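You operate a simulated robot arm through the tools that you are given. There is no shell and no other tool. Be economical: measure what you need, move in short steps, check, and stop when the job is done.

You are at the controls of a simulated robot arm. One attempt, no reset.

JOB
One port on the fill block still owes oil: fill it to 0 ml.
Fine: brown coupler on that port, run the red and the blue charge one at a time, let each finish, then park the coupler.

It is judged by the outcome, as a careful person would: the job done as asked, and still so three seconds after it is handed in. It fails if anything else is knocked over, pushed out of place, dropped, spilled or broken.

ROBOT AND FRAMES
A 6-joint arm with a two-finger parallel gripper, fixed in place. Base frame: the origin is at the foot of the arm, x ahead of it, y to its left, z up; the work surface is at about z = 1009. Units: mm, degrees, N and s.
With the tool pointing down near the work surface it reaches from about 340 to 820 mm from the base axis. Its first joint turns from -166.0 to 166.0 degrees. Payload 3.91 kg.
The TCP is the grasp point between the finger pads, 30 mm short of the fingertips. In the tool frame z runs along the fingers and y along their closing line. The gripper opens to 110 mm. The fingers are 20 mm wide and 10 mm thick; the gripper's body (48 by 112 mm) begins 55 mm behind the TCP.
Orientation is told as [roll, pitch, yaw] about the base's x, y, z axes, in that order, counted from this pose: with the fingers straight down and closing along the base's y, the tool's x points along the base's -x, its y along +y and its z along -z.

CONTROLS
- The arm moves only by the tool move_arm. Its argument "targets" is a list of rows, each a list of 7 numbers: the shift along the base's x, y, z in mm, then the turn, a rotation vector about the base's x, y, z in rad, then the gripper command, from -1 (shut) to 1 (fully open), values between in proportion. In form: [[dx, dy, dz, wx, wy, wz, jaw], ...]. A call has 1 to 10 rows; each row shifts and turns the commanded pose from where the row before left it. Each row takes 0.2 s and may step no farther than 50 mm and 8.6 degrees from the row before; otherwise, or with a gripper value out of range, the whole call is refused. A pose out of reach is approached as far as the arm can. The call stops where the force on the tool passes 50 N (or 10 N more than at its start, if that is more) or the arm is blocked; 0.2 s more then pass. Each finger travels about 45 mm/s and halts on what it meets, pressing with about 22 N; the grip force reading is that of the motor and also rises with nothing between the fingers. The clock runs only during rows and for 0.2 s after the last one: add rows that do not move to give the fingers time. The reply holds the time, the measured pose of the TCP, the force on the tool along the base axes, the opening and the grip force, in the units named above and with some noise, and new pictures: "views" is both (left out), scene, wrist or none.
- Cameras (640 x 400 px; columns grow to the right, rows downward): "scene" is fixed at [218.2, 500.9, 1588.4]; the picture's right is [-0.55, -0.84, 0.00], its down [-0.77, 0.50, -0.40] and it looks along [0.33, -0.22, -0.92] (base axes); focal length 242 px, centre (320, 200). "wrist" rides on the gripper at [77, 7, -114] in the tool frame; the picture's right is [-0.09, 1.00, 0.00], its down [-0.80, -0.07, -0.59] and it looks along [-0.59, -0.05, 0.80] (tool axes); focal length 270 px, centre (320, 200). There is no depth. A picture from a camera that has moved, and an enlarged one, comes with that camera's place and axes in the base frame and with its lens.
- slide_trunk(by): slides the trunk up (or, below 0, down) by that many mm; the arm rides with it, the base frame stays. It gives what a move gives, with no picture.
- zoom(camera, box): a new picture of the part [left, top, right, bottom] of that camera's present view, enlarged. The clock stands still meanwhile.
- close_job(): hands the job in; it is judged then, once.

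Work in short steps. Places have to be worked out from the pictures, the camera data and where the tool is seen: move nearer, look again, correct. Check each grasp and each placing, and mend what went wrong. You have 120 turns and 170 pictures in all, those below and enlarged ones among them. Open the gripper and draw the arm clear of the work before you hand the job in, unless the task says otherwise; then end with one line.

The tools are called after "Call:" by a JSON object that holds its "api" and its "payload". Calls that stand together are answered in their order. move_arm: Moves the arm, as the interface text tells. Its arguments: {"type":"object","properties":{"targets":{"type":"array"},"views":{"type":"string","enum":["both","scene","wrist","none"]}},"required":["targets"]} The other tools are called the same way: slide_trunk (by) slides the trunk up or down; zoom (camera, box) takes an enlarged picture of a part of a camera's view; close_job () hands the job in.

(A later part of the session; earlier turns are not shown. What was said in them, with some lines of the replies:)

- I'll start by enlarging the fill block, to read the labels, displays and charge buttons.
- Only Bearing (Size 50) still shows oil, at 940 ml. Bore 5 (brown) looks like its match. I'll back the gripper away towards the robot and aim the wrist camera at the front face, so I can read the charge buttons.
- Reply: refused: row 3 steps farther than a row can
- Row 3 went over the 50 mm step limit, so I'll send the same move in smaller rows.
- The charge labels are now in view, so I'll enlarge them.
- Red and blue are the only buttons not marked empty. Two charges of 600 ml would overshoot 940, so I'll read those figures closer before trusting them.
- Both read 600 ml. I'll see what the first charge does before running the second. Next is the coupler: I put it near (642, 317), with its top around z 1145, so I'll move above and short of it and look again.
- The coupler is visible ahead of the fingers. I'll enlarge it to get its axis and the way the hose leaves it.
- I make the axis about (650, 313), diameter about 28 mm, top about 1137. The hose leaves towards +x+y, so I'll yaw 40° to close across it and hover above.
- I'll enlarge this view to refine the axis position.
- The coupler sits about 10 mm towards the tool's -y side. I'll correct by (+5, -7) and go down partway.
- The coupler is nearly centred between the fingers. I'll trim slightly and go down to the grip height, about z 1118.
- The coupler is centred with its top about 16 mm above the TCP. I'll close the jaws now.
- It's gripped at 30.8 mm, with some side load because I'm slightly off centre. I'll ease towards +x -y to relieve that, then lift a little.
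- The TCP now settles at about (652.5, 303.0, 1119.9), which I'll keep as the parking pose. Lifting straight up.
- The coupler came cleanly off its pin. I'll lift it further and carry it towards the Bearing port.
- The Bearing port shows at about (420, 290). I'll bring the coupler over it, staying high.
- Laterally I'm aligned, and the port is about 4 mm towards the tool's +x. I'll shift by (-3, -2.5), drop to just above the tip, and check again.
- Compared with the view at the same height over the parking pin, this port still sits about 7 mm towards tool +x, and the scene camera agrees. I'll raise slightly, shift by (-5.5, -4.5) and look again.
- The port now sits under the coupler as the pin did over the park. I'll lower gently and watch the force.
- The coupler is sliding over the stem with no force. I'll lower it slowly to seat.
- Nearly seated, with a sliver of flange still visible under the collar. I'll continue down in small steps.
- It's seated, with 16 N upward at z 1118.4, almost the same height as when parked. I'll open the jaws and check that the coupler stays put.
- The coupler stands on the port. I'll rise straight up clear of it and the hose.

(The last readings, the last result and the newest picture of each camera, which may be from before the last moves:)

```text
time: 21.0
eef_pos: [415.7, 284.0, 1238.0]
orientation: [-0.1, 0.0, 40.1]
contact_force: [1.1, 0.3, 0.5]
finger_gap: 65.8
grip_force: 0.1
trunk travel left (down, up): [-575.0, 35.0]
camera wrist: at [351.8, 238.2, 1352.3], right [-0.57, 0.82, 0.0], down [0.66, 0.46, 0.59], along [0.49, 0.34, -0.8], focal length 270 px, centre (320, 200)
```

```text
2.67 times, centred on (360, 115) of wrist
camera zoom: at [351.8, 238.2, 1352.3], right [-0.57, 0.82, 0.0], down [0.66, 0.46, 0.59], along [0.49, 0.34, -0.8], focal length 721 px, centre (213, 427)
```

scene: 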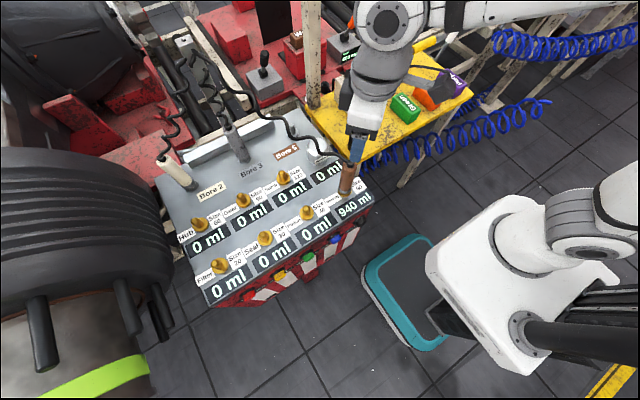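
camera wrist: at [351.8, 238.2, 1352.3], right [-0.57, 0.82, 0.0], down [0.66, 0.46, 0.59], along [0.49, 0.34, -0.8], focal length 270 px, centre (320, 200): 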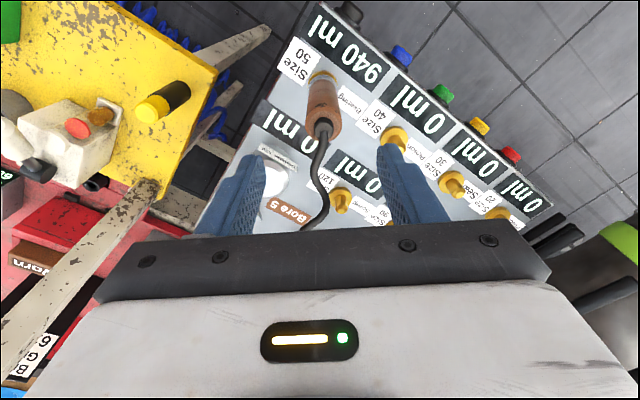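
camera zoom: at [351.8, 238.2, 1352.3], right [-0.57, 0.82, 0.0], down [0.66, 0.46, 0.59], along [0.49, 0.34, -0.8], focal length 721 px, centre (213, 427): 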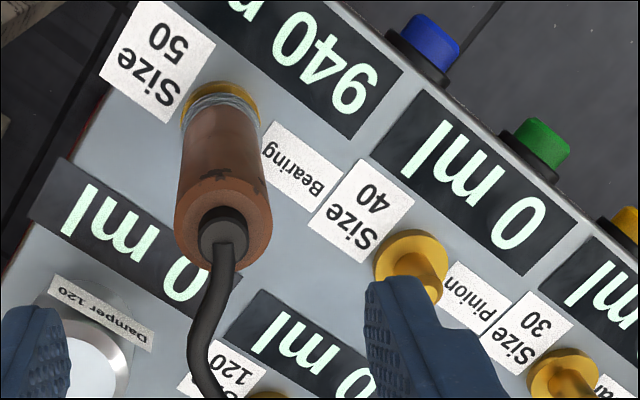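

The coupler is standing straight on Bearing. Triangulating, red is at about (333, 640, 928) and blue at about (335, 371, 925), both facing the robot. I'll swing out in front of red, unwind the yaw and shut the jaws to use as a probe.

Call:
{"api": "move_arm", "payload": {"targets": [[-25, 30, 0, 0, 0, -0.14, 0.2], [-25, 30, 0, 0, 0, -0.14, -0.5], [-25, 30, 0, 0, 0, -0.14, -1], [-25, 30, 0, 0, 0, -0.14, -1], [-25, 30, 0, 0, 0, -0.14, -1], [-12, 41, 0, 0, 0, 0, -1], [-12, 41, 0, 0, 0, 0, -1], [-12, 41, 0, 0, 0, 0, -1], [-12, 41, 0, 0, 0, 0, -1], [-12, 41, 0, 0, 0, 0, -1]]}}

```text
time: 23.2
eef_pos: [225.4, 637.7, 1237.2]
orientation: [-0.1, 0.1, -0.2]
contact_force: [-0.6, 1.1, -1.1]
finger_gap: 0.0
grip_force: 22.2
trunk travel left (down, up): [-575.0, 35.0]
camera wrist: at [148.1, 644.8, 1351.2], right [0.09, 1.0, 0.0], down [0.8, -0.07, 0.59], along [0.59, -0.05, -0.8], focal length 270 px, centre (320, 200)
```

scene: 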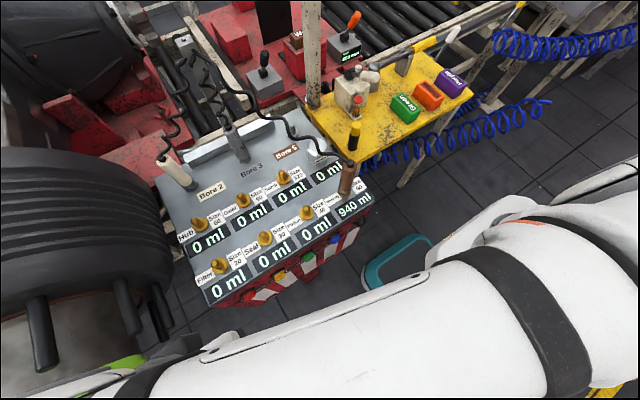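
wrist: 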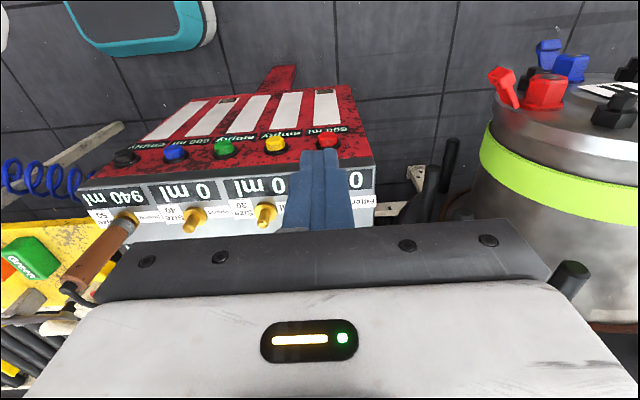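

Red lines up with the probe's y. I'll tilt the fingers forward by 45° while going down in front of the face.

Call:
{"api": "move_arm", "payload": {"targets": [[0, 0, -30, 0, -0.131, 0, -1], [0, 1, -30, 0, -0.131, 0, -1], [0, 1, -30, 0, -0.131, 0, -1], [0, 0, -30, 0, -0.131, 0, -1], [0, 0, -30, 0, -0.131, 0, -1], [0, 0, -30, 0, -0.131, 0, -1], [0, 0, 0, 0, 0, 0, -1]]}}

```text
time: 24.8
eef_pos: [227.6, 639.9, 1058.9]
orientation: [0.1, -45.1, -0.2]
contact_force: [-0.4, -0.4, -0.5]
finger_gap: 0.0
grip_force: 21.8
trunk travel left (down, up): [-575.0, 35.0]
camera wrist: at [91.9, 646.2, 1086.2], right [0.06, 1.0, 0.06], down [0.14, -0.07, 0.99], along [0.99, -0.05, -0.15], focal length 270 px, centre (320, 200)
```

scene: 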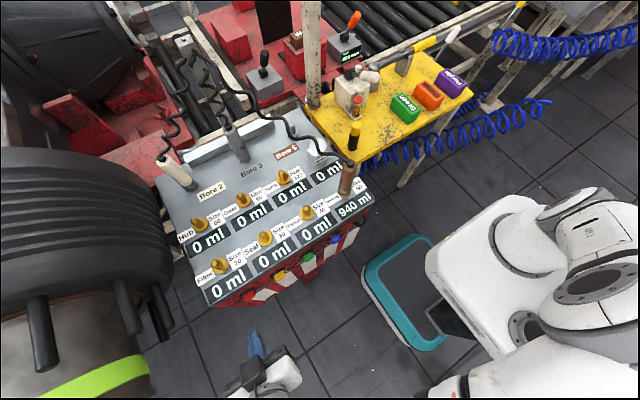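
wrist: 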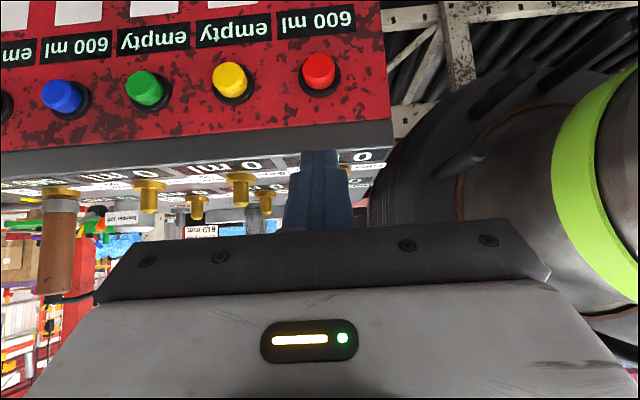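

This is a clear front view. Red's face is at about (330, 640, 925), and blue is at y about 378. I'll go down to button height, staying short of the face.

Call:
{"api": "move_arm", "payload": {"targets": [[0, 0, -40, 0, 0, 0, -1], [0, 0, -40, 0, 0, 0, -1], [20, 0, -37, 0, 0, 0, -1], [25, 0, 0, 0, 0, 0, -1], [0, 0, 0, 0, 0, 0, -1]]}}

Call:
{"api": "zoom", "payload": {"camera": "scene", "box": [200, 250, 300, 350]}}

```text
time: 26.0
eef_pos: [272.1, 641.5, 940.4]
orientation: [-0.1, -45.1, -0.1]
contact_force: [-0.2, 0.1, -0.3]
finger_gap: 0.1
grip_force: 21.9
trunk travel left (down, up): [-575.0, 35.0]
camera wrist: at [136.3, 647.8, 966.9], right [0.06, 1.0, 0.06], down [0.14, -0.07, 0.99], along [0.99, -0.05, -0.15], focal length 270 px, centre (320, 200)
```

scene: 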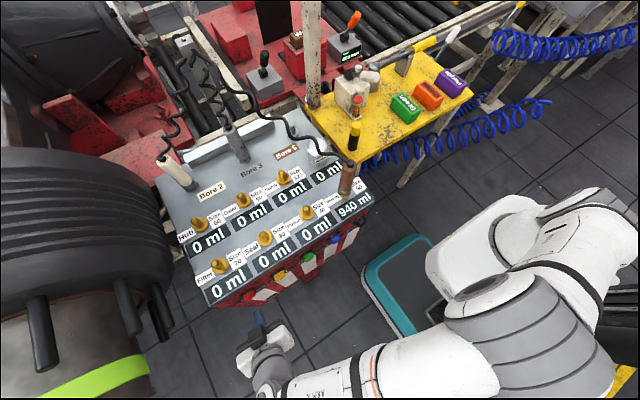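
wrist: 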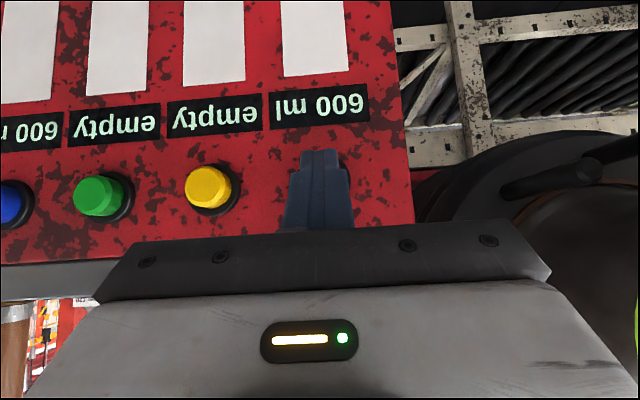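

```text
4.00 times, centred on (250, 300) of scene
camera zoom: at [218.2, 500.9, 1588.4], right [-0.55, -0.84, 0.0], down [-0.77, 0.5, -0.4], along [0.33, -0.22, -0.92], focal length 969 px, centre (600, -200)
```

zoom: 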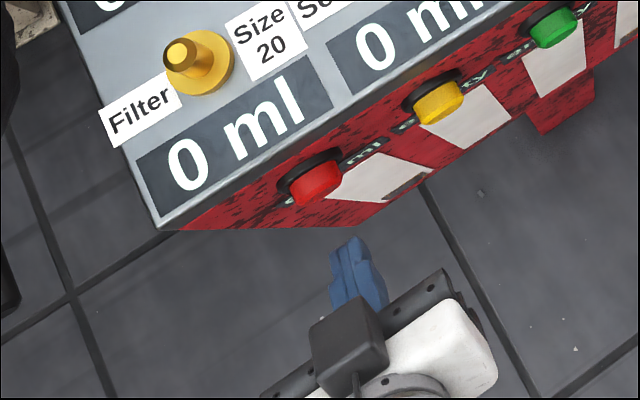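

The probe lines up with the red button. I'll advance in small steps until the button takes force.

Call:
{"api": "move_arm", "payload": {"targets": [[12, -1, -1, 0, 0, 0, -1], [8, 0, 0, 0, 0, 0, -1], [5, 0, 0, 0, 0, 0, -1], [4, 0, 0, 0, 0, 0, -1], [4, 0, 0, 0, 0, 0, -1]], "views": "scene"}}

Call:
{"api": "zoom", "payload": {"camera": "scene", "box": [200, 250, 300, 350]}}

```text
time: 27.2
eef_pos: [306.1, 639.9, 939.9]
orientation: [0.0, -45.1, 0.1]
contact_force: [-2.3, 0.3, 1.9]
finger_gap: 0.0
grip_force: 21.5
trunk travel left (down, up): [-575.0, 35.0]
```

scene: 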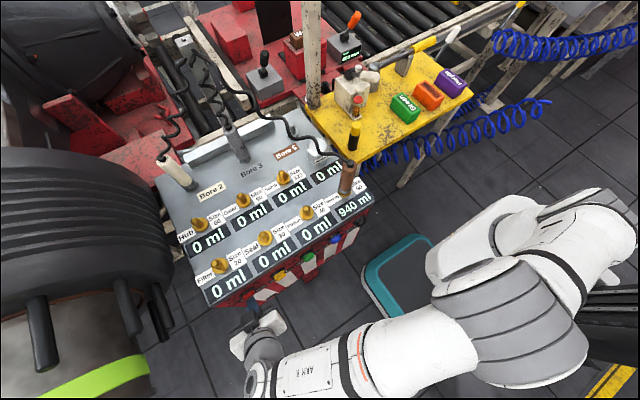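

```text
4.00 times, centred on (250, 300) of scene
camera zoom: at [218.2, 500.9, 1588.4], right [-0.55, -0.84, 0.0], down [-0.77, 0.5, -0.4], along [0.33, -0.22, -0.92], focal length 969 px, centre (600, -200)
```

zoom: 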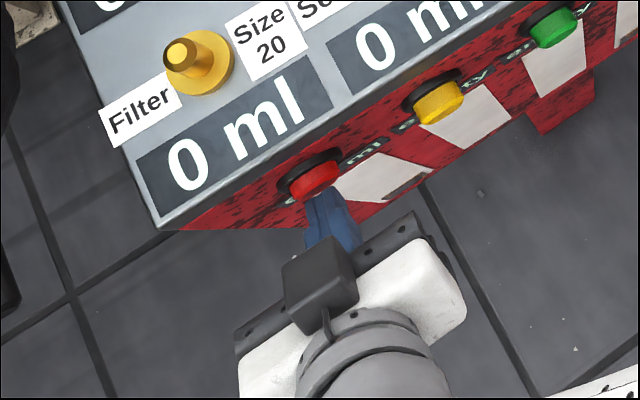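

There's light contact (2 N). I'll push a few more millimetres and check the display.

Call:
{"api": "move_arm", "payload": {"targets": [[3, 0, 0, 0, 0, 0, -1], [3, 0, 0, 0, 0, 0, -1]], "views": "none"}}

Call:
{"api": "zoom", "payload": {"camera": "scene", "box": [200, 160, 400, 320]}}

```text
time: 27.8
eef_pos: [305.6, 641.0, 939.1]
orientation: [0.0, -45.2, 0.1]
contact_force: [-29.3, 0.0, -2.3]
finger_gap: 0.1
grip_force: 21.9
trunk travel left (down, up): [-575.0, 35.0]
```

```text
2.50 times, centred on (300, 240) of scene
camera zoom: at [218.2, 500.9, 1588.4], right [-0.55, -0.84, 0.0], down [-0.77, 0.5, -0.4], along [0.33, -0.22, -0.92], focal length 605 px, centre (370, 100)
```

zoom: 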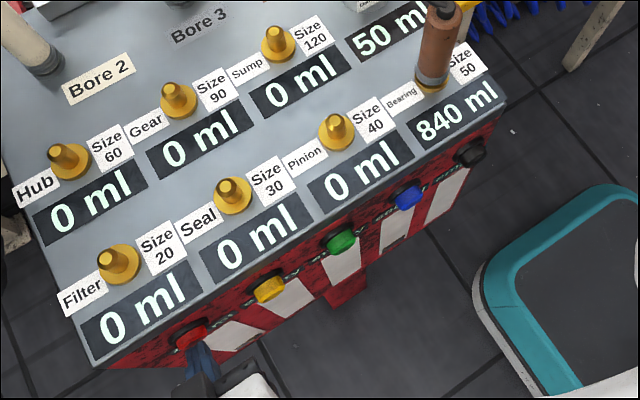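

The charge is running and Bearing is at 840. But the Damper display now reads 50 ml, so I'll back off the button and watch both.

Call:
{"api": "move_arm", "payload": {"targets": [[-6, 0, 0, 0, 0, 0, -1]], "views": "none"}}

Call:
{"api": "zoom", "payload": {"camera": "scene", "box": [280, 120, 400, 240]}}

```text
time: 28.2
eef_pos: [305.9, 640.3, 940.5]
orientation: [0.0, -45.2, -0.1]
contact_force: [-5.2, 2.4, -1.3]
finger_gap: 0.0
grip_force: 21.6
trunk travel left (down, up): [-575.0, 35.0]
```

```text
3.33 times, centred on (340, 180) of scene
camera zoom: at [218.2, 500.9, 1588.4], right [-0.55, -0.84, 0.0], down [-0.77, 0.5, -0.4], along [0.33, -0.22, -0.92], focal length 807 px, centre (253, 267)
```

zoom: 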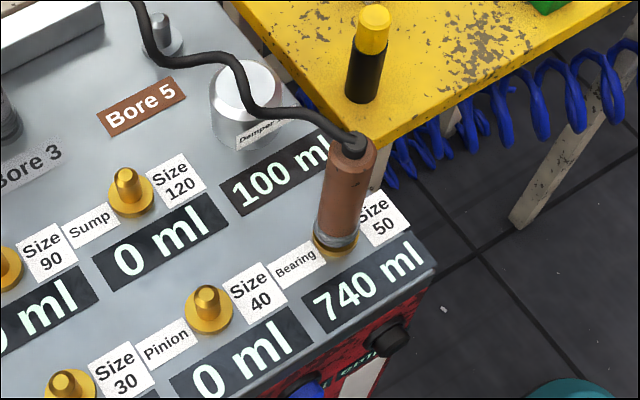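

It runs on without the button being held: Bearing is at 740 and falling, Damper at 100 and rising. I'll back away from the button and let this charge finish while I watch.

Call:
{"api": "move_arm", "payload": {"targets": [[-10, 0, 0, 0, 0, 0, -1], [-10, 0, 0, 0, 0, 0, -1]], "views": "none"}}

Call:
{"api": "zoom", "payload": {"camera": "scene", "box": [280, 120, 400, 240]}}

```text
time: 28.8
eef_pos: [284.9, 639.7, 940.4]
orientation: [-0.1, -45.1, -0.1]
contact_force: [0.0, -0.2, -0.4]
finger_gap: 0.1
grip_force: 22.3
trunk travel left (down, up): [-575.0, 35.0]
```

```text
3.33 times, centred on (340, 180) of scene
camera zoom: at [218.2, 500.9, 1588.4], right [-0.55, -0.84, 0.0], down [-0.77, 0.5, -0.4], along [0.33, -0.22, -0.92], focal length 807 px, centre (253, 267)
```

zoom: 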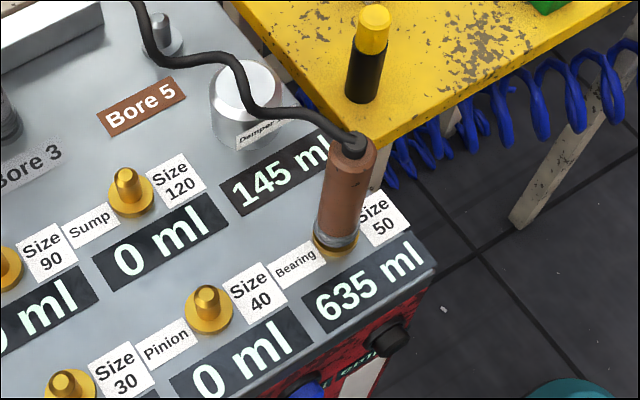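

Call:
{"api": "move_arm", "payload": {"targets": [[0, 0, 0, 0, 0, 0, -1], [0, 0, 0, 0, 0, 0, -1], [0, 0, 0, 0, 0, 0, -1]], "views": "none"}}

Call:
{"api": "zoom", "payload": {"camera": "scene", "box": [280, 120, 400, 240]}}

```text
time: 29.6
eef_pos: [285.4, 639.4, 940.4]
orientation: [0.0, -45.2, 0.0]
contact_force: [-0.6, -0.9, 0.5]
finger_gap: 0.2
grip_force: 21.8
trunk travel left (down, up): [-575.0, 35.0]
```

```text
3.33 times, centred on (340, 180) of scene
camera zoom: at [218.2, 500.9, 1588.4], right [-0.55, -0.84, 0.0], down [-0.77, 0.5, -0.4], along [0.33, -0.22, -0.92], focal length 807 px, centre (253, 267)
```

zoom: 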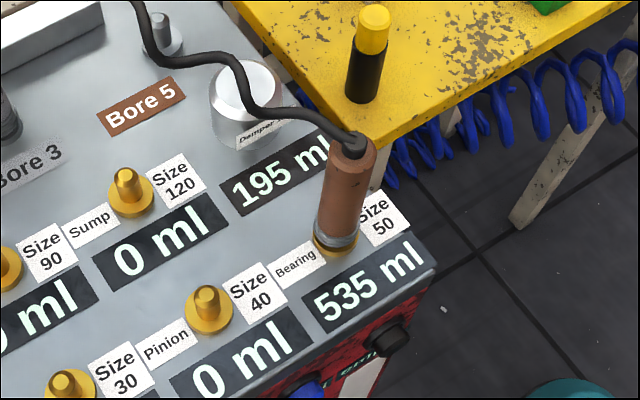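

Bearing has taken 405 and Damper 195, which adds up to the full 600 charge. I'll wait and see whether it settles or the damper gives its share back.

Call:
{"api": "move_arm", "payload": {"targets": [[0, 0, 0, 0, 0, 0, -1], [0, 0, 0, 0, 0, 0, -1], [0, 0, 0, 0, 0, 0, -1], [0, 0, 0, 0, 0, 0, -1], [0, 0, 0, 0, 0, 0, -1]], "views": "none"}}

Call:
{"api": "zoom", "payload": {"camera": "scene", "box": [200, 120, 400, 320]}}

```text
time: 30.8
eef_pos: [286.2, 639.9, 940.0]
orientation: [0.0, -45.1, -0.2]
contact_force: [0.0, -0.5, 0.5]
finger_gap: 0.1
grip_force: 21.9
trunk travel left (down, up): [-575.0, 35.0]
```

```text
2.00 times, centred on (300, 220) of scene
camera zoom: at [218.2, 500.9, 1588.4], right [-0.55, -0.84, 0.0], down [-0.77, 0.5, -0.4], along [0.33, -0.22, -0.92], focal length 484 px, centre (360, 160)
```

zoom: 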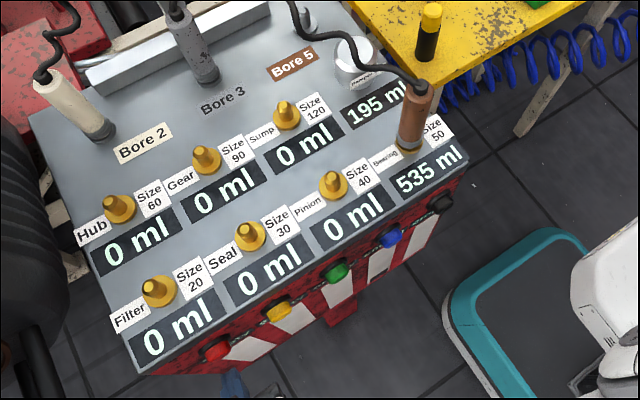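

It has settled with Bearing at 535 and Damper at 195. Before running blue I want to know what the Damper is, so I'll look at it and the front labels.

Call:
{"api": "zoom", "payload": {"camera": "scene", "box": [290, 130, 350, 190]}}

Call:
{"api": "zoom", "payload": {"camera": "wrist", "box": [0, 0, 440, 275]}}

```text
6.67 times, centred on (320, 160) of scene
camera zoom: at [218.2, 500.9, 1588.4], right [-0.55, -0.84, 0.0], down [-0.77, 0.5, -0.4], along [0.33, -0.22, -0.92], focal length 1614 px, centre (320, 467)
```

zoom: 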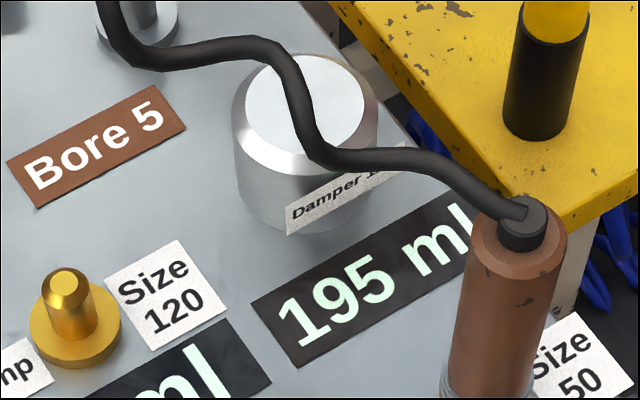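

```text
1.45 times, centred on (220, 138) of wrist
camera zoom: at [150.0, 646.6, 966.4], right [0.06, 1.0, 0.06], down [0.14, -0.07, 0.99], along [0.99, -0.05, -0.15], focal length 393 px, centre (466, 291)
```

zoom: 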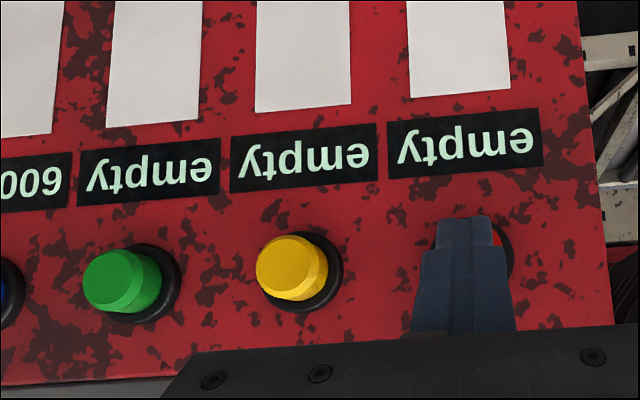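

Red is now empty. The hose hides part of the Damper's label, so I'll back out, rise and move in front of it to read the label before committing blue.

Call:
{"api": "move_arm", "payload": {"targets": [[-40, 0, 0, 0, 0, 0, -1], [0, 0, 45, 0, 0, 0, -1], [0, 0, 45, 0, 0, 0, -1], [0, -15, 45, 0, 0, 0, -1], [0, -40, 25, 0, 0, 0, -1], [0, -45, 10, 0, 0, 0, -1], [0, -45, 0, 0, 0, 0, -1], [0, -45, 0, 0, 0, 0, -1], [0, -45, 0, 0, 0, 0, -1], [0, 0, 0, 0, 0, 0, -1]]}}

Call:
{"api": "zoom", "payload": {"camera": "wrist", "box": [160, 80, 320, 240]}}

```text
time: 33.0
eef_pos: [243.7, 400.1, 1112.2]
orientation: [0.0, -45.1, -0.1]
contact_force: [0.6, -1.0, -0.8]
finger_gap: 0.1
grip_force: 22.5
trunk travel left (down, up): [-575.0, 35.0]
camera wrist: at [107.8, 408.1, 1138.7], right [0.06, 1.0, 0.06], down [0.14, -0.07, 0.99], along [0.99, -0.05, -0.15], focal length 270 px, centre (320, 200)
```

scene: 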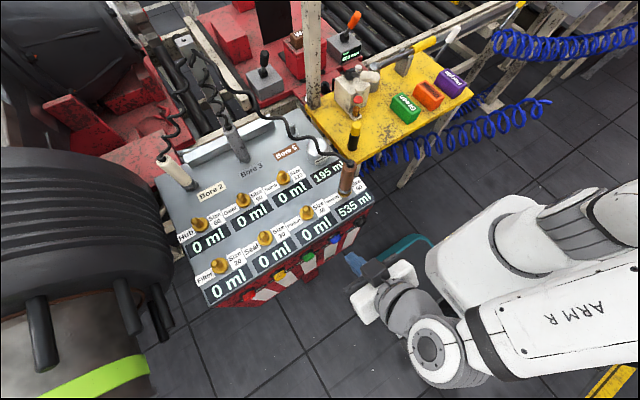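
wrist: 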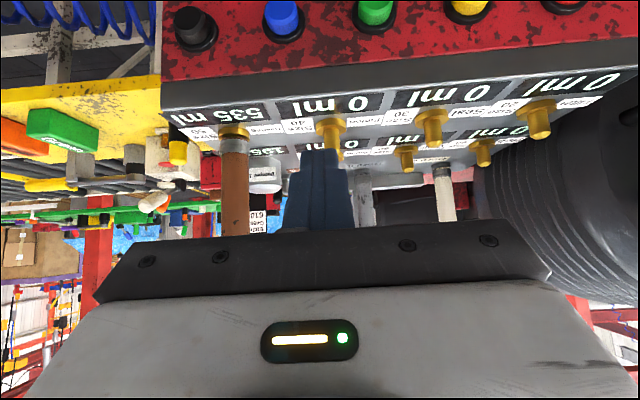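

```text
2.50 times, centred on (240, 160) of wrist
camera zoom: at [107.8, 408.1, 1138.7], right [0.06, 1.0, 0.06], down [0.14, -0.07, 0.99], along [0.99, -0.05, -0.15], focal length 676 px, centre (520, 300)
```

zoom: 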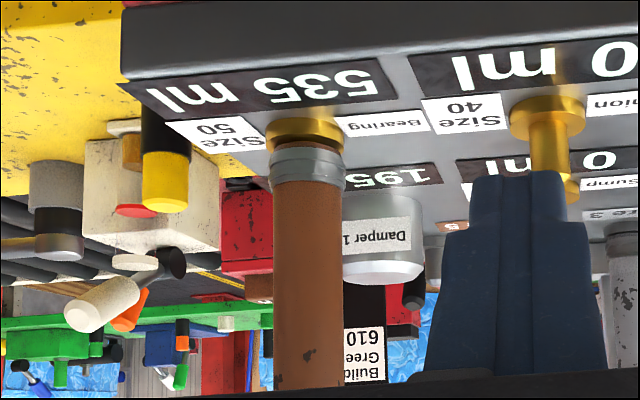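

The coupler hides the end of "Damper 1..", so I'll shift 45 mm left to see past it.

Call:
{"api": "move_arm", "payload": {"targets": [[0, 45, 0, 0, 0, 0, -1], [0, 0, 0, 0, 0, 0, -1]], "views": "none"}}

Call:
{"api": "zoom", "payload": {"camera": "wrist", "box": [180, 100, 280, 200]}}

```text
time: 33.6
eef_pos: [243.3, 443.9, 1110.9]
orientation: [0.0, -45.1, 0.0]
contact_force: [1.5, 1.3, -0.4]
finger_gap: 0.0
grip_force: 22.0
trunk travel left (down, up): [-575.0, 35.0]
```

```text
4.00 times, centred on (230, 150) of wrist
camera zoom: at [108.9, 450.4, 1137.4], right [0.06, 1.0, 0.06], down [0.14, -0.07, 0.99], along [0.99, -0.05, -0.15], focal length 1081 px, centre (680, 400)
```

zoom: 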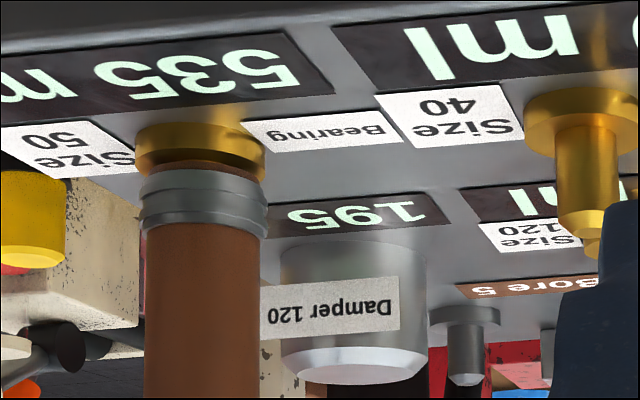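

It reads "Damper 120". Nothing has spilled, and with this split blue won't overfill, so I'll run blue as asked. I'll line up at y about 375 and button height.

Call:
{"api": "move_arm", "payload": {"targets": [[0, -35, -30, 0, 0, 0, -1], [0, -34, -30, 0, 0, 0, -1], [0, 0, -45, 0, 0, 0, -1], [0, 0, -40, 0, 0, 0, -1], [20, 0, -26, 0, 0, 0, -1], [0, 0, 0, 0, 0, 0, -1]]}}

Call:
{"api": "zoom", "payload": {"camera": "scene", "box": [290, 190, 390, 290]}}

```text
time: 35.0
eef_pos: [263.0, 379.0, 941.8]
orientation: [-0.1, -44.9, -0.1]
contact_force: [0.2, -0.4, -0.7]
finger_gap: 0.0
grip_force: 22.2
trunk travel left (down, up): [-575.0, 35.0]
camera wrist: at [128.7, 387.2, 968.4], right [0.06, 1.0, 0.06], down [0.15, -0.07, 0.99], along [0.99, -0.05, -0.15], focal length 270 px, centre (320, 200)
```

scene: 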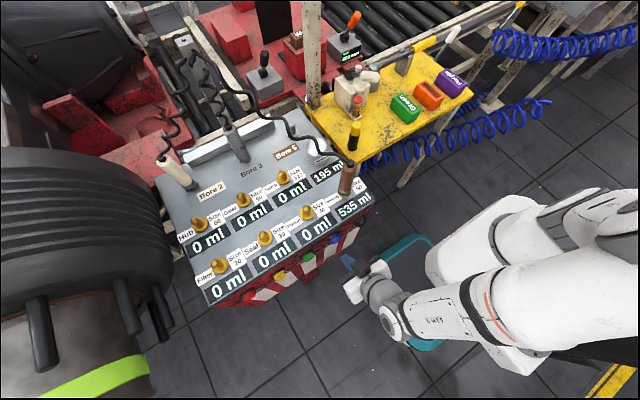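
wrist: 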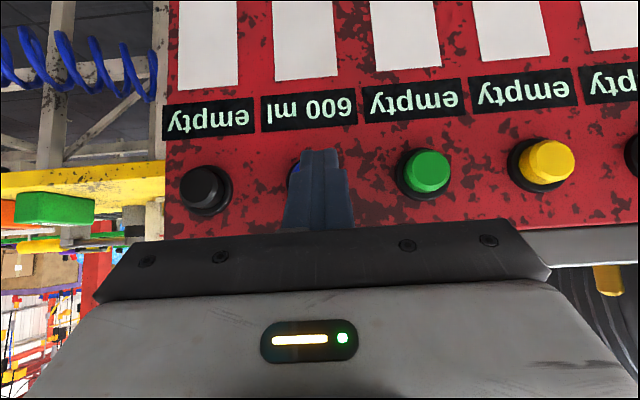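

```text
4.00 times, centred on (340, 240) of scene
camera zoom: at [218.2, 500.9, 1588.4], right [-0.55, -0.84, 0.0], down [-0.77, 0.5, -0.4], along [0.33, -0.22, -0.92], focal length 969 px, centre (240, 40)
```

zoom: 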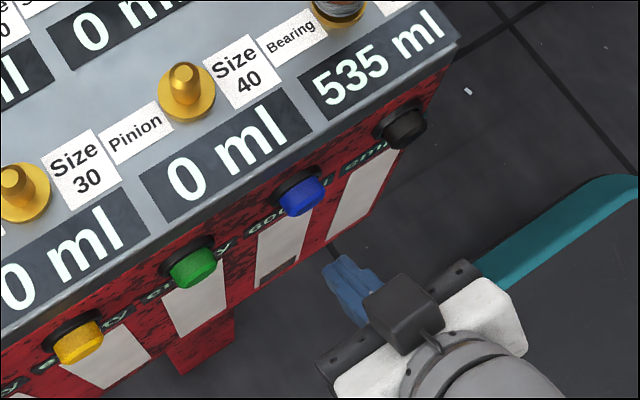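

Blue is a few millimetres towards -y. I'll trim, press it as I did red, then release straight away.

Call:
{"api": "move_arm", "payload": {"targets": [[20, -4, -1, 0, 0, 0, -1], [14, 0, 0, 0, 0, 0, -1], [5, 0, 0, 0, 0, 0, -1], [4, 0, 0, 0, 0, 0, -1], [3, 0, 0, 0, 0, 0, -1], [2, 0, 0, 0, 0, 0, -1]], "views": "none"}}

Call:
{"api": "zoom", "payload": {"camera": "scene", "box": [280, 120, 400, 240]}}

```text
time: 36.4
eef_pos: [307.2, 376.4, 937.5]
orientation: [-0.2, -44.9, 0.3]
contact_force: [-45.6, -1.0, -10.1]
finger_gap: 0.0
grip_force: 22.1
trunk travel left (down, up): [-575.0, 35.0]
```

```text
3.33 times, centred on (340, 180) of scene
camera zoom: at [218.2, 500.9, 1588.4], right [-0.55, -0.84, 0.0], down [-0.77, 0.5, -0.4], along [0.33, -0.22, -0.92], focal length 807 px, centre (253, 267)
```

zoom: 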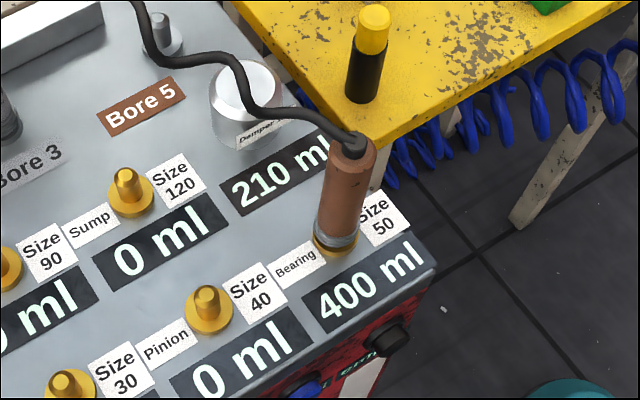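

Blue is running: Bearing is at 400 and Damper at 210. I'll back off and let it finish.

Call:
{"api": "move_arm", "payload": {"targets": [[-15, 0, 0, 0, 0, 0, -1], [-15, 0, 0, 0, 0, 0, -1], [0, 0, 0, 0, 0, 0, -1], [0, 0, 0, 0, 0, 0, -1], [0, 0, 0, 0, 0, 0, -1], [0, 0, 0, 0, 0, 0, -1], [0, 0, 0, 0, 0, 0, -1], [0, 0, 0, 0, 0, 0, -1], [0, 0, 0, 0, 0, 0, -1]], "views": "none"}}

Call:
{"api": "zoom", "payload": {"camera": "scene", "box": [200, 120, 400, 320]}}

```text
time: 38.4
eef_pos: [283.9, 375.7, 938.6]
orientation: [0.0, -45.1, 0.0]
contact_force: [0.0, -0.5, -0.1]
finger_gap: 0.0
grip_force: 21.9
trunk travel left (down, up): [-575.0, 35.0]
```

```text
2.00 times, centred on (300, 220) of scene
camera zoom: at [218.2, 500.9, 1588.4], right [-0.55, -0.84, 0.0], down [-0.77, 0.5, -0.4], along [0.33, -0.22, -0.92], focal length 484 px, centre (360, 160)
```

zoom: 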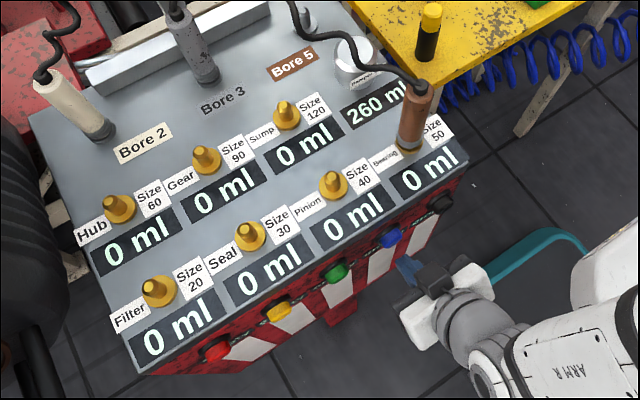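

Bearing is at 0 and Damper took the 260 ml surplus. Next I'll park the coupler: back out, rise and straighten the tool.

Call:
{"api": "move_arm", "payload": {"targets": [[-30, 0, 0, 0, 0, 0, -1], [0, 0, 45, 0, 0, 0, -1], [0, 0, 45, 0, 0, 0, -1], [0, 0, 45, 0, 0.131, 0, -1], [0, 0, 45, 0, 0.131, 0, -1], [0, 0, 45, 0, 0.131, 0, -1], [0, 0, 45, 0, 0.131, 0, -1], [0, 0, 30, 0, 0.131, 0, 0.2], [0, 0, 0, 0, 0.131, 0, 0.2], [0, 0, 0, 0, 0, 0, 0.2]], "views": "none"}}

Call:
{"api": "zoom", "payload": {"camera": "scene", "box": [280, 120, 400, 240]}}

```text
time: 40.6
eef_pos: [253.4, 374.7, 1236.9]
orientation: [0.1, 0.1, 0.1]
contact_force: [0.3, -0.1, 0.1]
finger_gap: 66.5
grip_force: 0.0
trunk travel left (down, up): [-575.0, 35.0]
```

```text
3.33 times, centred on (340, 180) of scene
camera zoom: at [218.2, 500.9, 1588.4], right [-0.55, -0.84, 0.0], down [-0.77, 0.5, -0.4], along [0.33, -0.22, -0.92], focal length 807 px, centre (253, 267)
```

zoom: 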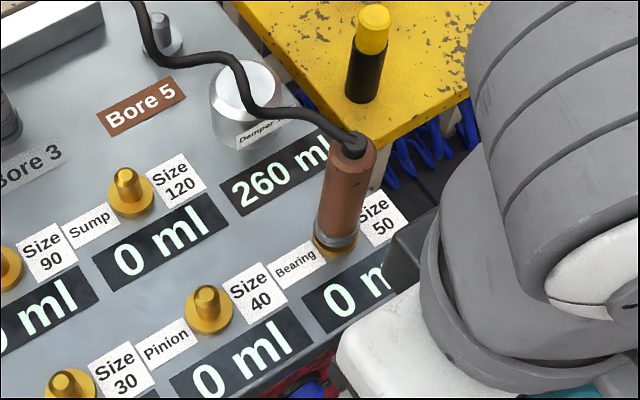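

Everything is steady. I'll move back over the coupler with the same yaw as before.

Call:
{"api": "move_arm", "payload": {"targets": [[32, -18.4, 0, 0, 0, 0.14, 0.2], [32, -18.4, 0, 0, 0, 0.14, 0.2], [32, -18.4, 0, 0, 0, 0.14, 0.2], [32, -18.4, 0, 0, 0, 0.14, 0.2], [32, -18.4, 0, 0, 0, 0.14, 0.2], [0, 0, 0, 0, 0, 0, 0.2]], "views": "wrist"}}

Call:
{"api": "zoom", "payload": {"camera": "wrist", "box": [240, 40, 400, 190]}}

```text
time: 42.0
eef_pos: [411.8, 283.2, 1237.3]
orientation: [0.0, 0.0, 40.0]
contact_force: [-0.7, 0.7, -0.2]
finger_gap: 66.2
grip_force: 0.0
trunk travel left (down, up): [-575.0, 35.0]
camera wrist: at [349.5, 238.6, 1351.3], right [-0.57, 0.82, 0.0], down [0.66, 0.46, 0.59], along [0.49, 0.34, -0.8], focal length 270 px, centre (320, 200)
```

wrist: 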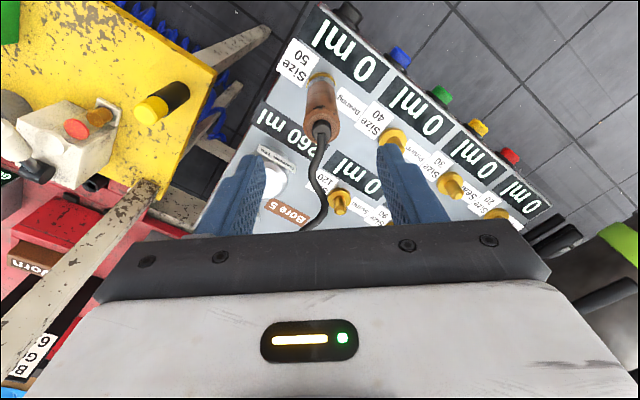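

```text
2.67 times, centred on (320, 115) of wrist
camera zoom: at [349.5, 238.6, 1351.3], right [-0.57, 0.82, 0.0], down [0.66, 0.46, 0.59], along [0.49, 0.34, -0.8], focal length 721 px, centre (320, 427)
```

zoom: 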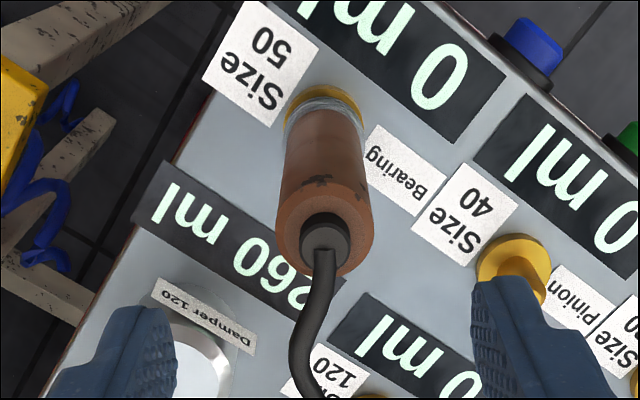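

The view matches the one I had just after release, and the Bearing display reads 0. I'll go down around the coupler.

Call:
{"api": "move_arm", "payload": {"targets": [[0, 0, -35, 0, 0, 0, 0.2], [0, 0, -30, 0, 0, 0, 0.2], [0, 0, -20, 0, 0, 0, 0.2], [0, 0, -17, 0, 0, 0, 0.2], [0, 0, -16, 0, 0, 0, 0.2], [0, 0, 0, 0, 0, 0, 0.2]], "views": "wrist"}}

```text
time: 43.4
eef_pos: [414.2, 283.9, 1122.3]
orientation: [0.0, 0.0, 40.1]
contact_force: [-0.3, 0.1, 0.0]
finger_gap: 66.0
grip_force: 0.2
trunk travel left (down, up): [-575.0, 35.0]
camera wrist: at [350.5, 240.5, 1236.0], right [-0.57, 0.82, 0.0], down [0.66, 0.46, 0.59], along [0.49, 0.34, -0.8], focal length 270 px, centre (320, 200)
```

wrist: 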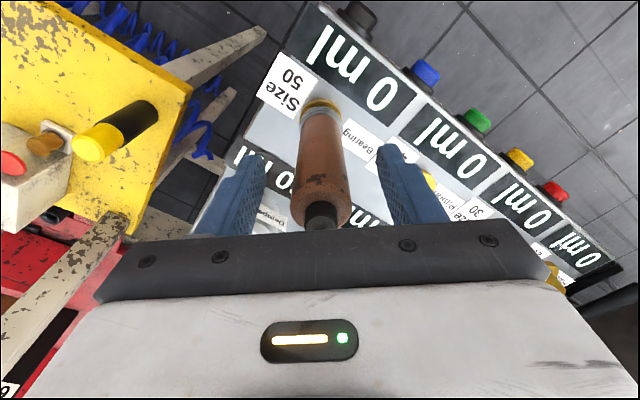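

I'll drop the last 3 mm to the earlier grip height and close.

Call:
{"api": "move_arm", "payload": {"targets": [[0, 0, -3, 0, 0, 0, 0.2], [0, 0, 0, 0, 0, 0, -1], [0, 0, 0, 0, 0, 0, -1], [0, 0, 0, 0, 0, 0, -1], [0, 0, 0, 0, 0, 0, -1], [0, 0, 0, 0, 0, 0, -1]], "views": "wrist"}}

```text
time: 44.8
eef_pos: [413.9, 284.9, 1118.5]
orientation: [0.0, -0.1, 40.1]
contact_force: [-0.3, -0.3, 0.4]
finger_gap: 30.8
grip_force: 22.0
trunk travel left (down, up): [-575.0, 35.0]
camera wrist: at [350.7, 240.3, 1233.0], right [-0.57, 0.82, 0.0], down [0.66, 0.46, 0.59], along [0.49, 0.34, -0.8], focal length 270 px, centre (320, 200)
```

wrist: 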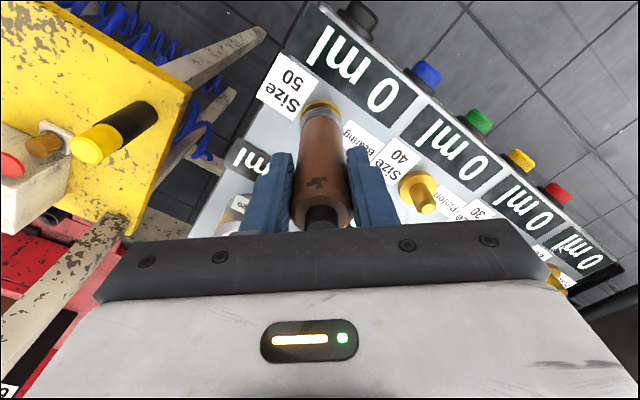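

It's gripped with no side load. I'll lift straight off the port.

Call:
{"api": "move_arm", "payload": {"targets": [[0, 0, 5, 0, 0, 0, -1], [0, 0, 10, 0, 0, 0, -1], [0, 0, 15, 0, 0, 0, -1], [0, 0, 25, 0, 0, 0, -1], [0, 0, 30, 0, 0, 0, -1], [0, 0, 0, 0, 0, 0, -1]]}}

Call:
{"api": "zoom", "payload": {"camera": "scene", "box": [280, 120, 400, 240]}}

```text
time: 46.2
eef_pos: [412.2, 284.9, 1201.8]
orientation: [0.1, 0.0, 40.1]
contact_force: [-0.3, 0.1, -2.8]
finger_gap: 30.7
grip_force: 21.6
trunk travel left (down, up): [-575.0, 35.0]
camera wrist: at [349.4, 241.3, 1316.7], right [-0.57, 0.82, 0.0], down [0.66, 0.46, 0.59], along [0.49, 0.34, -0.8], focal length 270 px, centre (320, 200)
```

scene: 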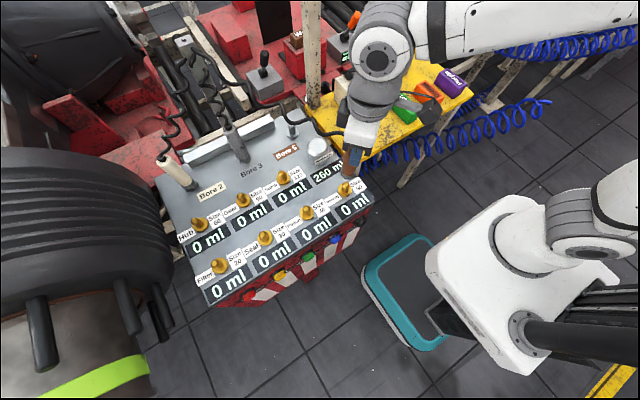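
wrist: 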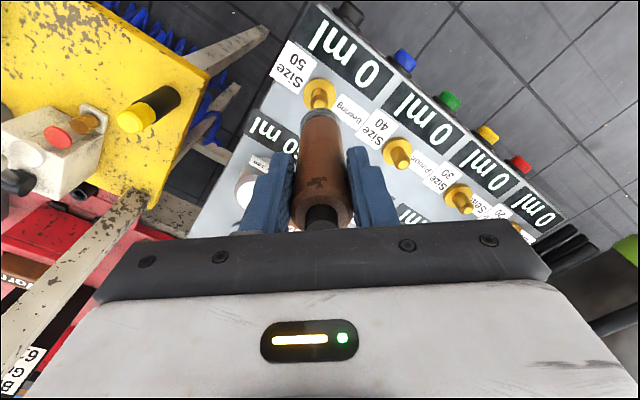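

```text
3.33 times, centred on (340, 180) of scene
camera zoom: at [218.2, 500.9, 1588.4], right [-0.55, -0.84, 0.0], down [-0.77, 0.5, -0.4], along [0.33, -0.22, -0.92], focal length 807 px, centre (253, 267)
```

zoom: 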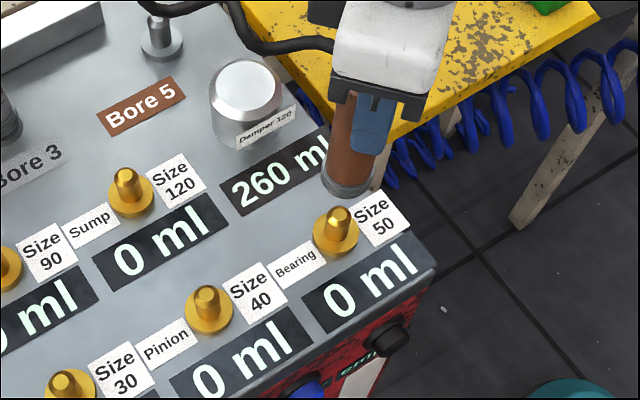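

No drips, and Bearing stays at 0. I'll carry the coupler back over its parking pin.

Call:
{"api": "move_arm", "payload": {"targets": [[34, 2, 0, 0, 0, 0, -1], [34, 2, 0, 0, 0, 0, -1], [34, 3, 0, 0, 0, 0, -1], [34, 3, 0, 0, 0, 0, -1], [34, 3, 0, 0, 0, 0, -1], [34, 3, 0, 0, 0, 0, -1], [34, 2, 0, 0, 0, 0, -1], [0, 0, -20, 0, 0, 0, -1], [0, 0, -18, 0, 0, 0, -1], [0, 0, 0, 0, 0, 0, -1]], "views": "none"}}

Call:
{"api": "zoom", "payload": {"camera": "wrist", "box": [220, 60, 420, 240]}}

Call:
{"api": "zoom", "payload": {"camera": "scene", "box": [230, 40, 350, 160]}}

```text
time: 48.4
eef_pos: [653.5, 302.0, 1160.4]
orientation: [0.0, 0.0, 40.1]
contact_force: [-0.6, 0.6, -1.6]
finger_gap: 30.8
grip_force: 22.5
trunk travel left (down, up): [-575.0, 35.0]
```

```text
2.22 times, centred on (320, 150) of wrist
camera zoom: at [589.7, 257.5, 1275.0], right [-0.57, 0.82, 0.0], down [0.66, 0.46, 0.59], along [0.49, 0.34, -0.8], focal length 601 px, centre (320, 311)
```

zoom: 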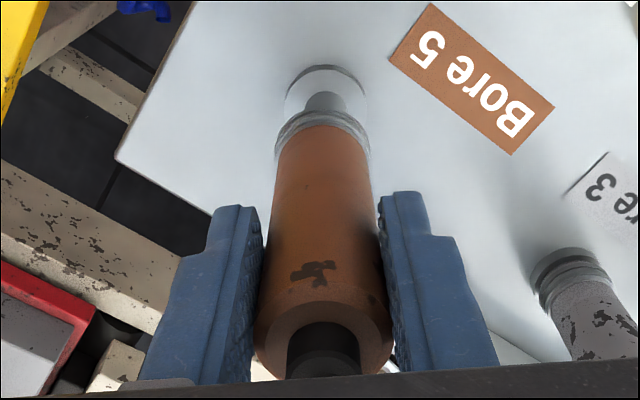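

```text
3.33 times, centred on (290, 100) of scene
camera zoom: at [218.2, 500.9, 1588.4], right [-0.55, -0.84, 0.0], down [-0.77, 0.5, -0.4], along [0.33, -0.22, -0.92], focal length 807 px, centre (420, 533)
```

zoom: 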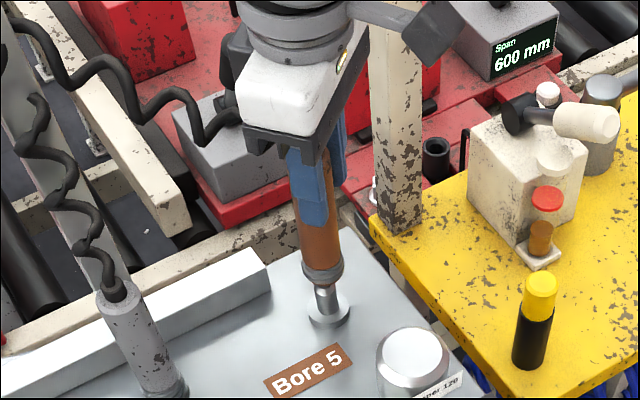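

The view over the pin closely matches the one from when I lifted it off. I'll lower gently.

Call:
{"api": "move_arm", "payload": {"targets": [[0, 0, -6, 0, 0, 0, -1], [0, 0, -6, 0, 0, 0, -1], [0, 0, -6, 0, 0, 0, -1], [0, 0, -6, 0, 0, 0, -1], [0, 0, -5, 0, 0, 0, -1], [0, 0, -4, 0, 0, 0, -1], [0, 0, 0, 0, 0, 0, -1]], "views": "none"}}

Call:
{"api": "zoom", "payload": {"camera": "scene", "box": [230, 40, 350, 160]}}

```text
time: 50.0
eef_pos: [652.4, 302.6, 1130.6]
orientation: [0.0, 0.0, 40.0]
contact_force: [0.4, 0.4, -1.5]
finger_gap: 30.7
grip_force: 22.0
trunk travel left (down, up): [-575.0, 35.0]
```

```text
3.33 times, centred on (290, 100) of scene
camera zoom: at [218.2, 500.9, 1588.4], right [-0.55, -0.84, 0.0], down [-0.77, 0.5, -0.4], along [0.33, -0.22, -0.92], focal length 807 px, centre (420, 533)
```

zoom: 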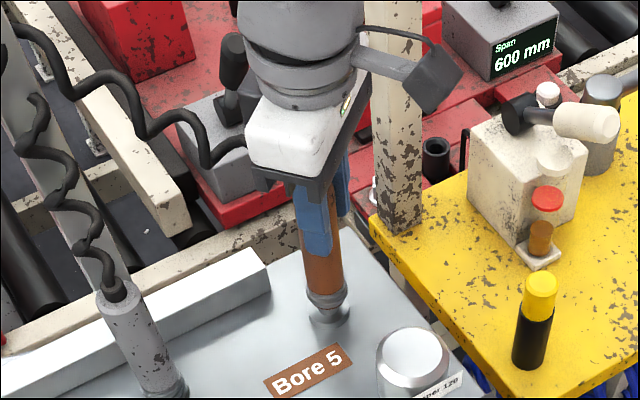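

It's sliding down the pin freely. I'll continue to the seat near z 1120.

Call:
{"api": "move_arm", "payload": {"targets": [[0, 0, -4, 0, 0, 0, -1], [0, 0, -3, 0, 0, 0, -1], [0, 0, -2, 0, 0, 0, -1], [0, 0, -2, 0, 0, 0, -1], [0, 0, 0, 0, 0, 0, -1]], "views": "none"}}

Call:
{"api": "zoom", "payload": {"camera": "scene", "box": [230, 40, 350, 160]}}

```text
time: 51.2
eef_pos: [652.0, 301.2, 1119.3]
orientation: [0.1, -0.1, 40.0]
contact_force: [-0.5, 0.3, -1.2]
finger_gap: 30.6
grip_force: 21.6
trunk travel left (down, up): [-575.0, 35.0]
```

```text
3.33 times, centred on (290, 100) of scene
camera zoom: at [218.2, 500.9, 1588.4], right [-0.55, -0.84, 0.0], down [-0.77, 0.5, -0.4], along [0.33, -0.22, -0.92], focal length 807 px, centre (420, 533)
```

zoom: 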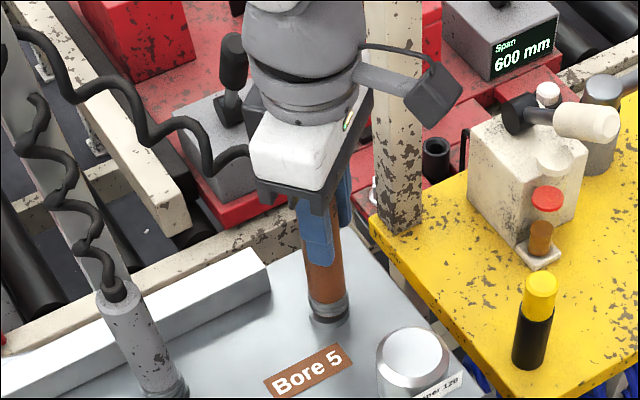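

There's no contact force yet, so I'll feel for the seat in 1.5 mm steps.

Call:
{"api": "move_arm", "payload": {"targets": [[0, 0, -1.5, 0, 0, 0, -1], [0, 0, -1.5, 0, 0, 0, -1], [0, 0, 0, 0, 0, 0, -1]], "views": "none"}}

```text
time: 52.0
eef_pos: [652.7, 301.5, 1118.4]
orientation: [0.0, -0.2, 40.0]
contact_force: [1.1, -1.8, 7.0]
finger_gap: 30.8
grip_force: 22.4
trunk travel left (down, up): [-575.0, 35.0]
```

Seated, with 7 N upward. I'll release and then rise straight up.

Call:
{"api": "move_arm", "payload": {"targets": [[0, 0, 0.5, 0, 0, 0, 0.2], [0, 0, 0, 0, 0, 0, 0.2], [0, 0, 0, 0, 0, 0, 0.2], [0, 0, 0, 0, 0, 0, 0.2], [0, 0, 20, 0, 0, 0, 0.2], [0, 0, 30, 0, 0, 0, 0.2], [0, 0, 40, 0, 0, 0, 0.2], [0, 0, 40, 0, 0, 0, 0.2], [0, 0, 0, 0, 0, 0, 0.2]]}}

Call:
{"api": "zoom", "payload": {"camera": "scene", "box": [230, 40, 350, 160]}}

```text
time: 54.0
eef_pos: [654.2, 300.3, 1245.8]
orientation: [0.0, 0.0, 40.1]
contact_force: [1.1, 0.1, -0.1]
finger_gap: 66.0
grip_force: 0.0
trunk travel left (down, up): [-575.0, 35.0]
camera wrist: at [591.5, 256.3, 1360.4], right [-0.57, 0.82, 0.0], down [0.66, 0.46, 0.59], along [0.49, 0.34, -0.8], focal length 270 px, centre (320, 200)
```

scene: 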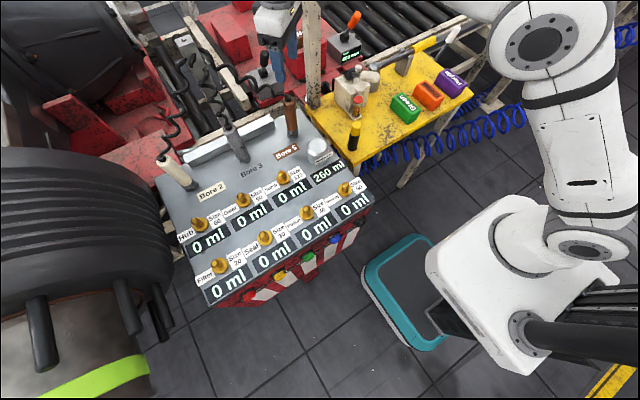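
wrist: 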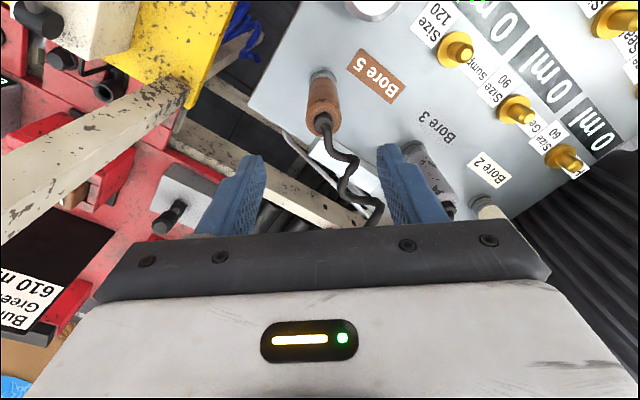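

```text
3.33 times, centred on (290, 100) of scene
camera zoom: at [218.2, 500.9, 1588.4], right [-0.55, -0.84, 0.0], down [-0.77, 0.5, -0.4], along [0.33, -0.22, -0.92], focal length 807 px, centre (420, 533)
```

zoom: 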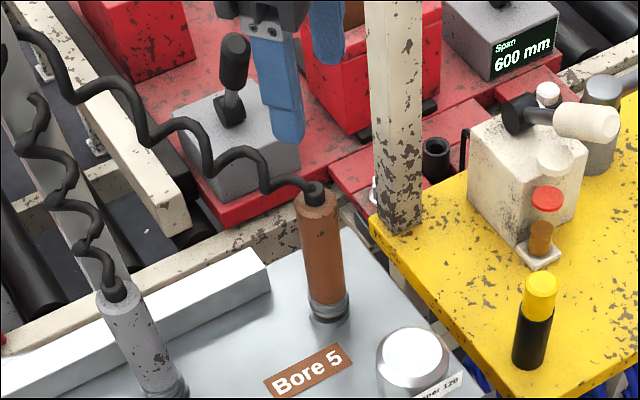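

The coupler is parked upright and every owing port reads 0. I'll open the gripper and draw the arm clear.

Call:
{"api": "move_arm", "payload": {"targets": [[-20, 0, 20, 0, 0, -0.14, 1], [-35, 0, 0, 0, 0, -0.14, 1], [-35, 0, 0, 0, 0, -0.14, 1], [-35, 0, 0, 0, 0, -0.14, 1], [-35, 0, 0, 0, 0, -0.14, 1], [-40, 0, 0, 0, 0, 0, 1], [-40, 0, 0, 0, 0, 0, 1], [-40, 0, 0, 0, 0, 0, 1], [0, 0, 0, 0, 0, 0, 1]], "views": "scene"}}

Call:
{"api": "zoom", "payload": {"camera": "scene", "box": [150, 80, 390, 310]}}

```text
time: 56.0
eef_pos: [375.9, 302.3, 1269.3]
orientation: [0.0, 0.0, 0.0]
contact_force: [-0.3, -1.1, -0.1]
finger_gap: 110.0
grip_force: 0.1
trunk travel left (down, up): [-575.0, 35.0]
```

scene: 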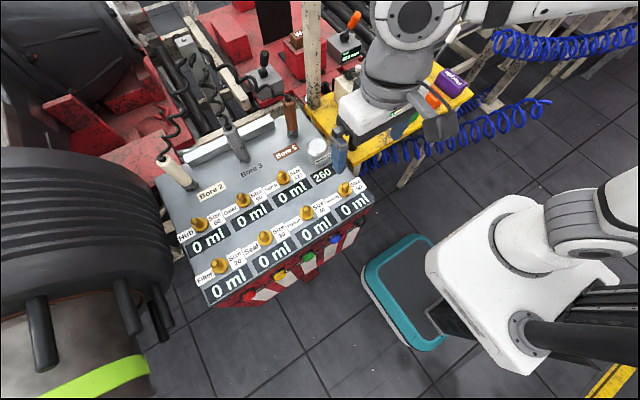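

```text
1.74 times, centred on (270, 195) of scene
camera zoom: at [218.2, 500.9, 1588.4], right [-0.55, -0.84, 0.0], down [-0.77, 0.5, -0.4], along [0.33, -0.22, -0.92], focal length 421 px, centre (407, 209)
```

zoom: 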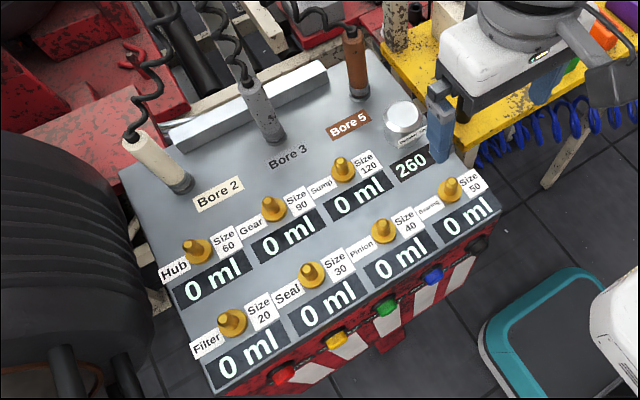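

Bearing reads 0 ml, the coupler is parked, nothing has been disturbed, and the gripper is open and clear. Handing in.

Call:
{"api": "close_job", "payload": {}}

```text
The job is handed in.
```

The Bearing port (Size 50) now reads 0 ml: I ran red, then blue, through the brown coupler, letting each finish, and parked the coupler back on its pin. The two charges held 1,200 ml against the 940 ml owed, and the other 260 ml went into the Damper, whose display now reads 260 ml; I saw no spill.
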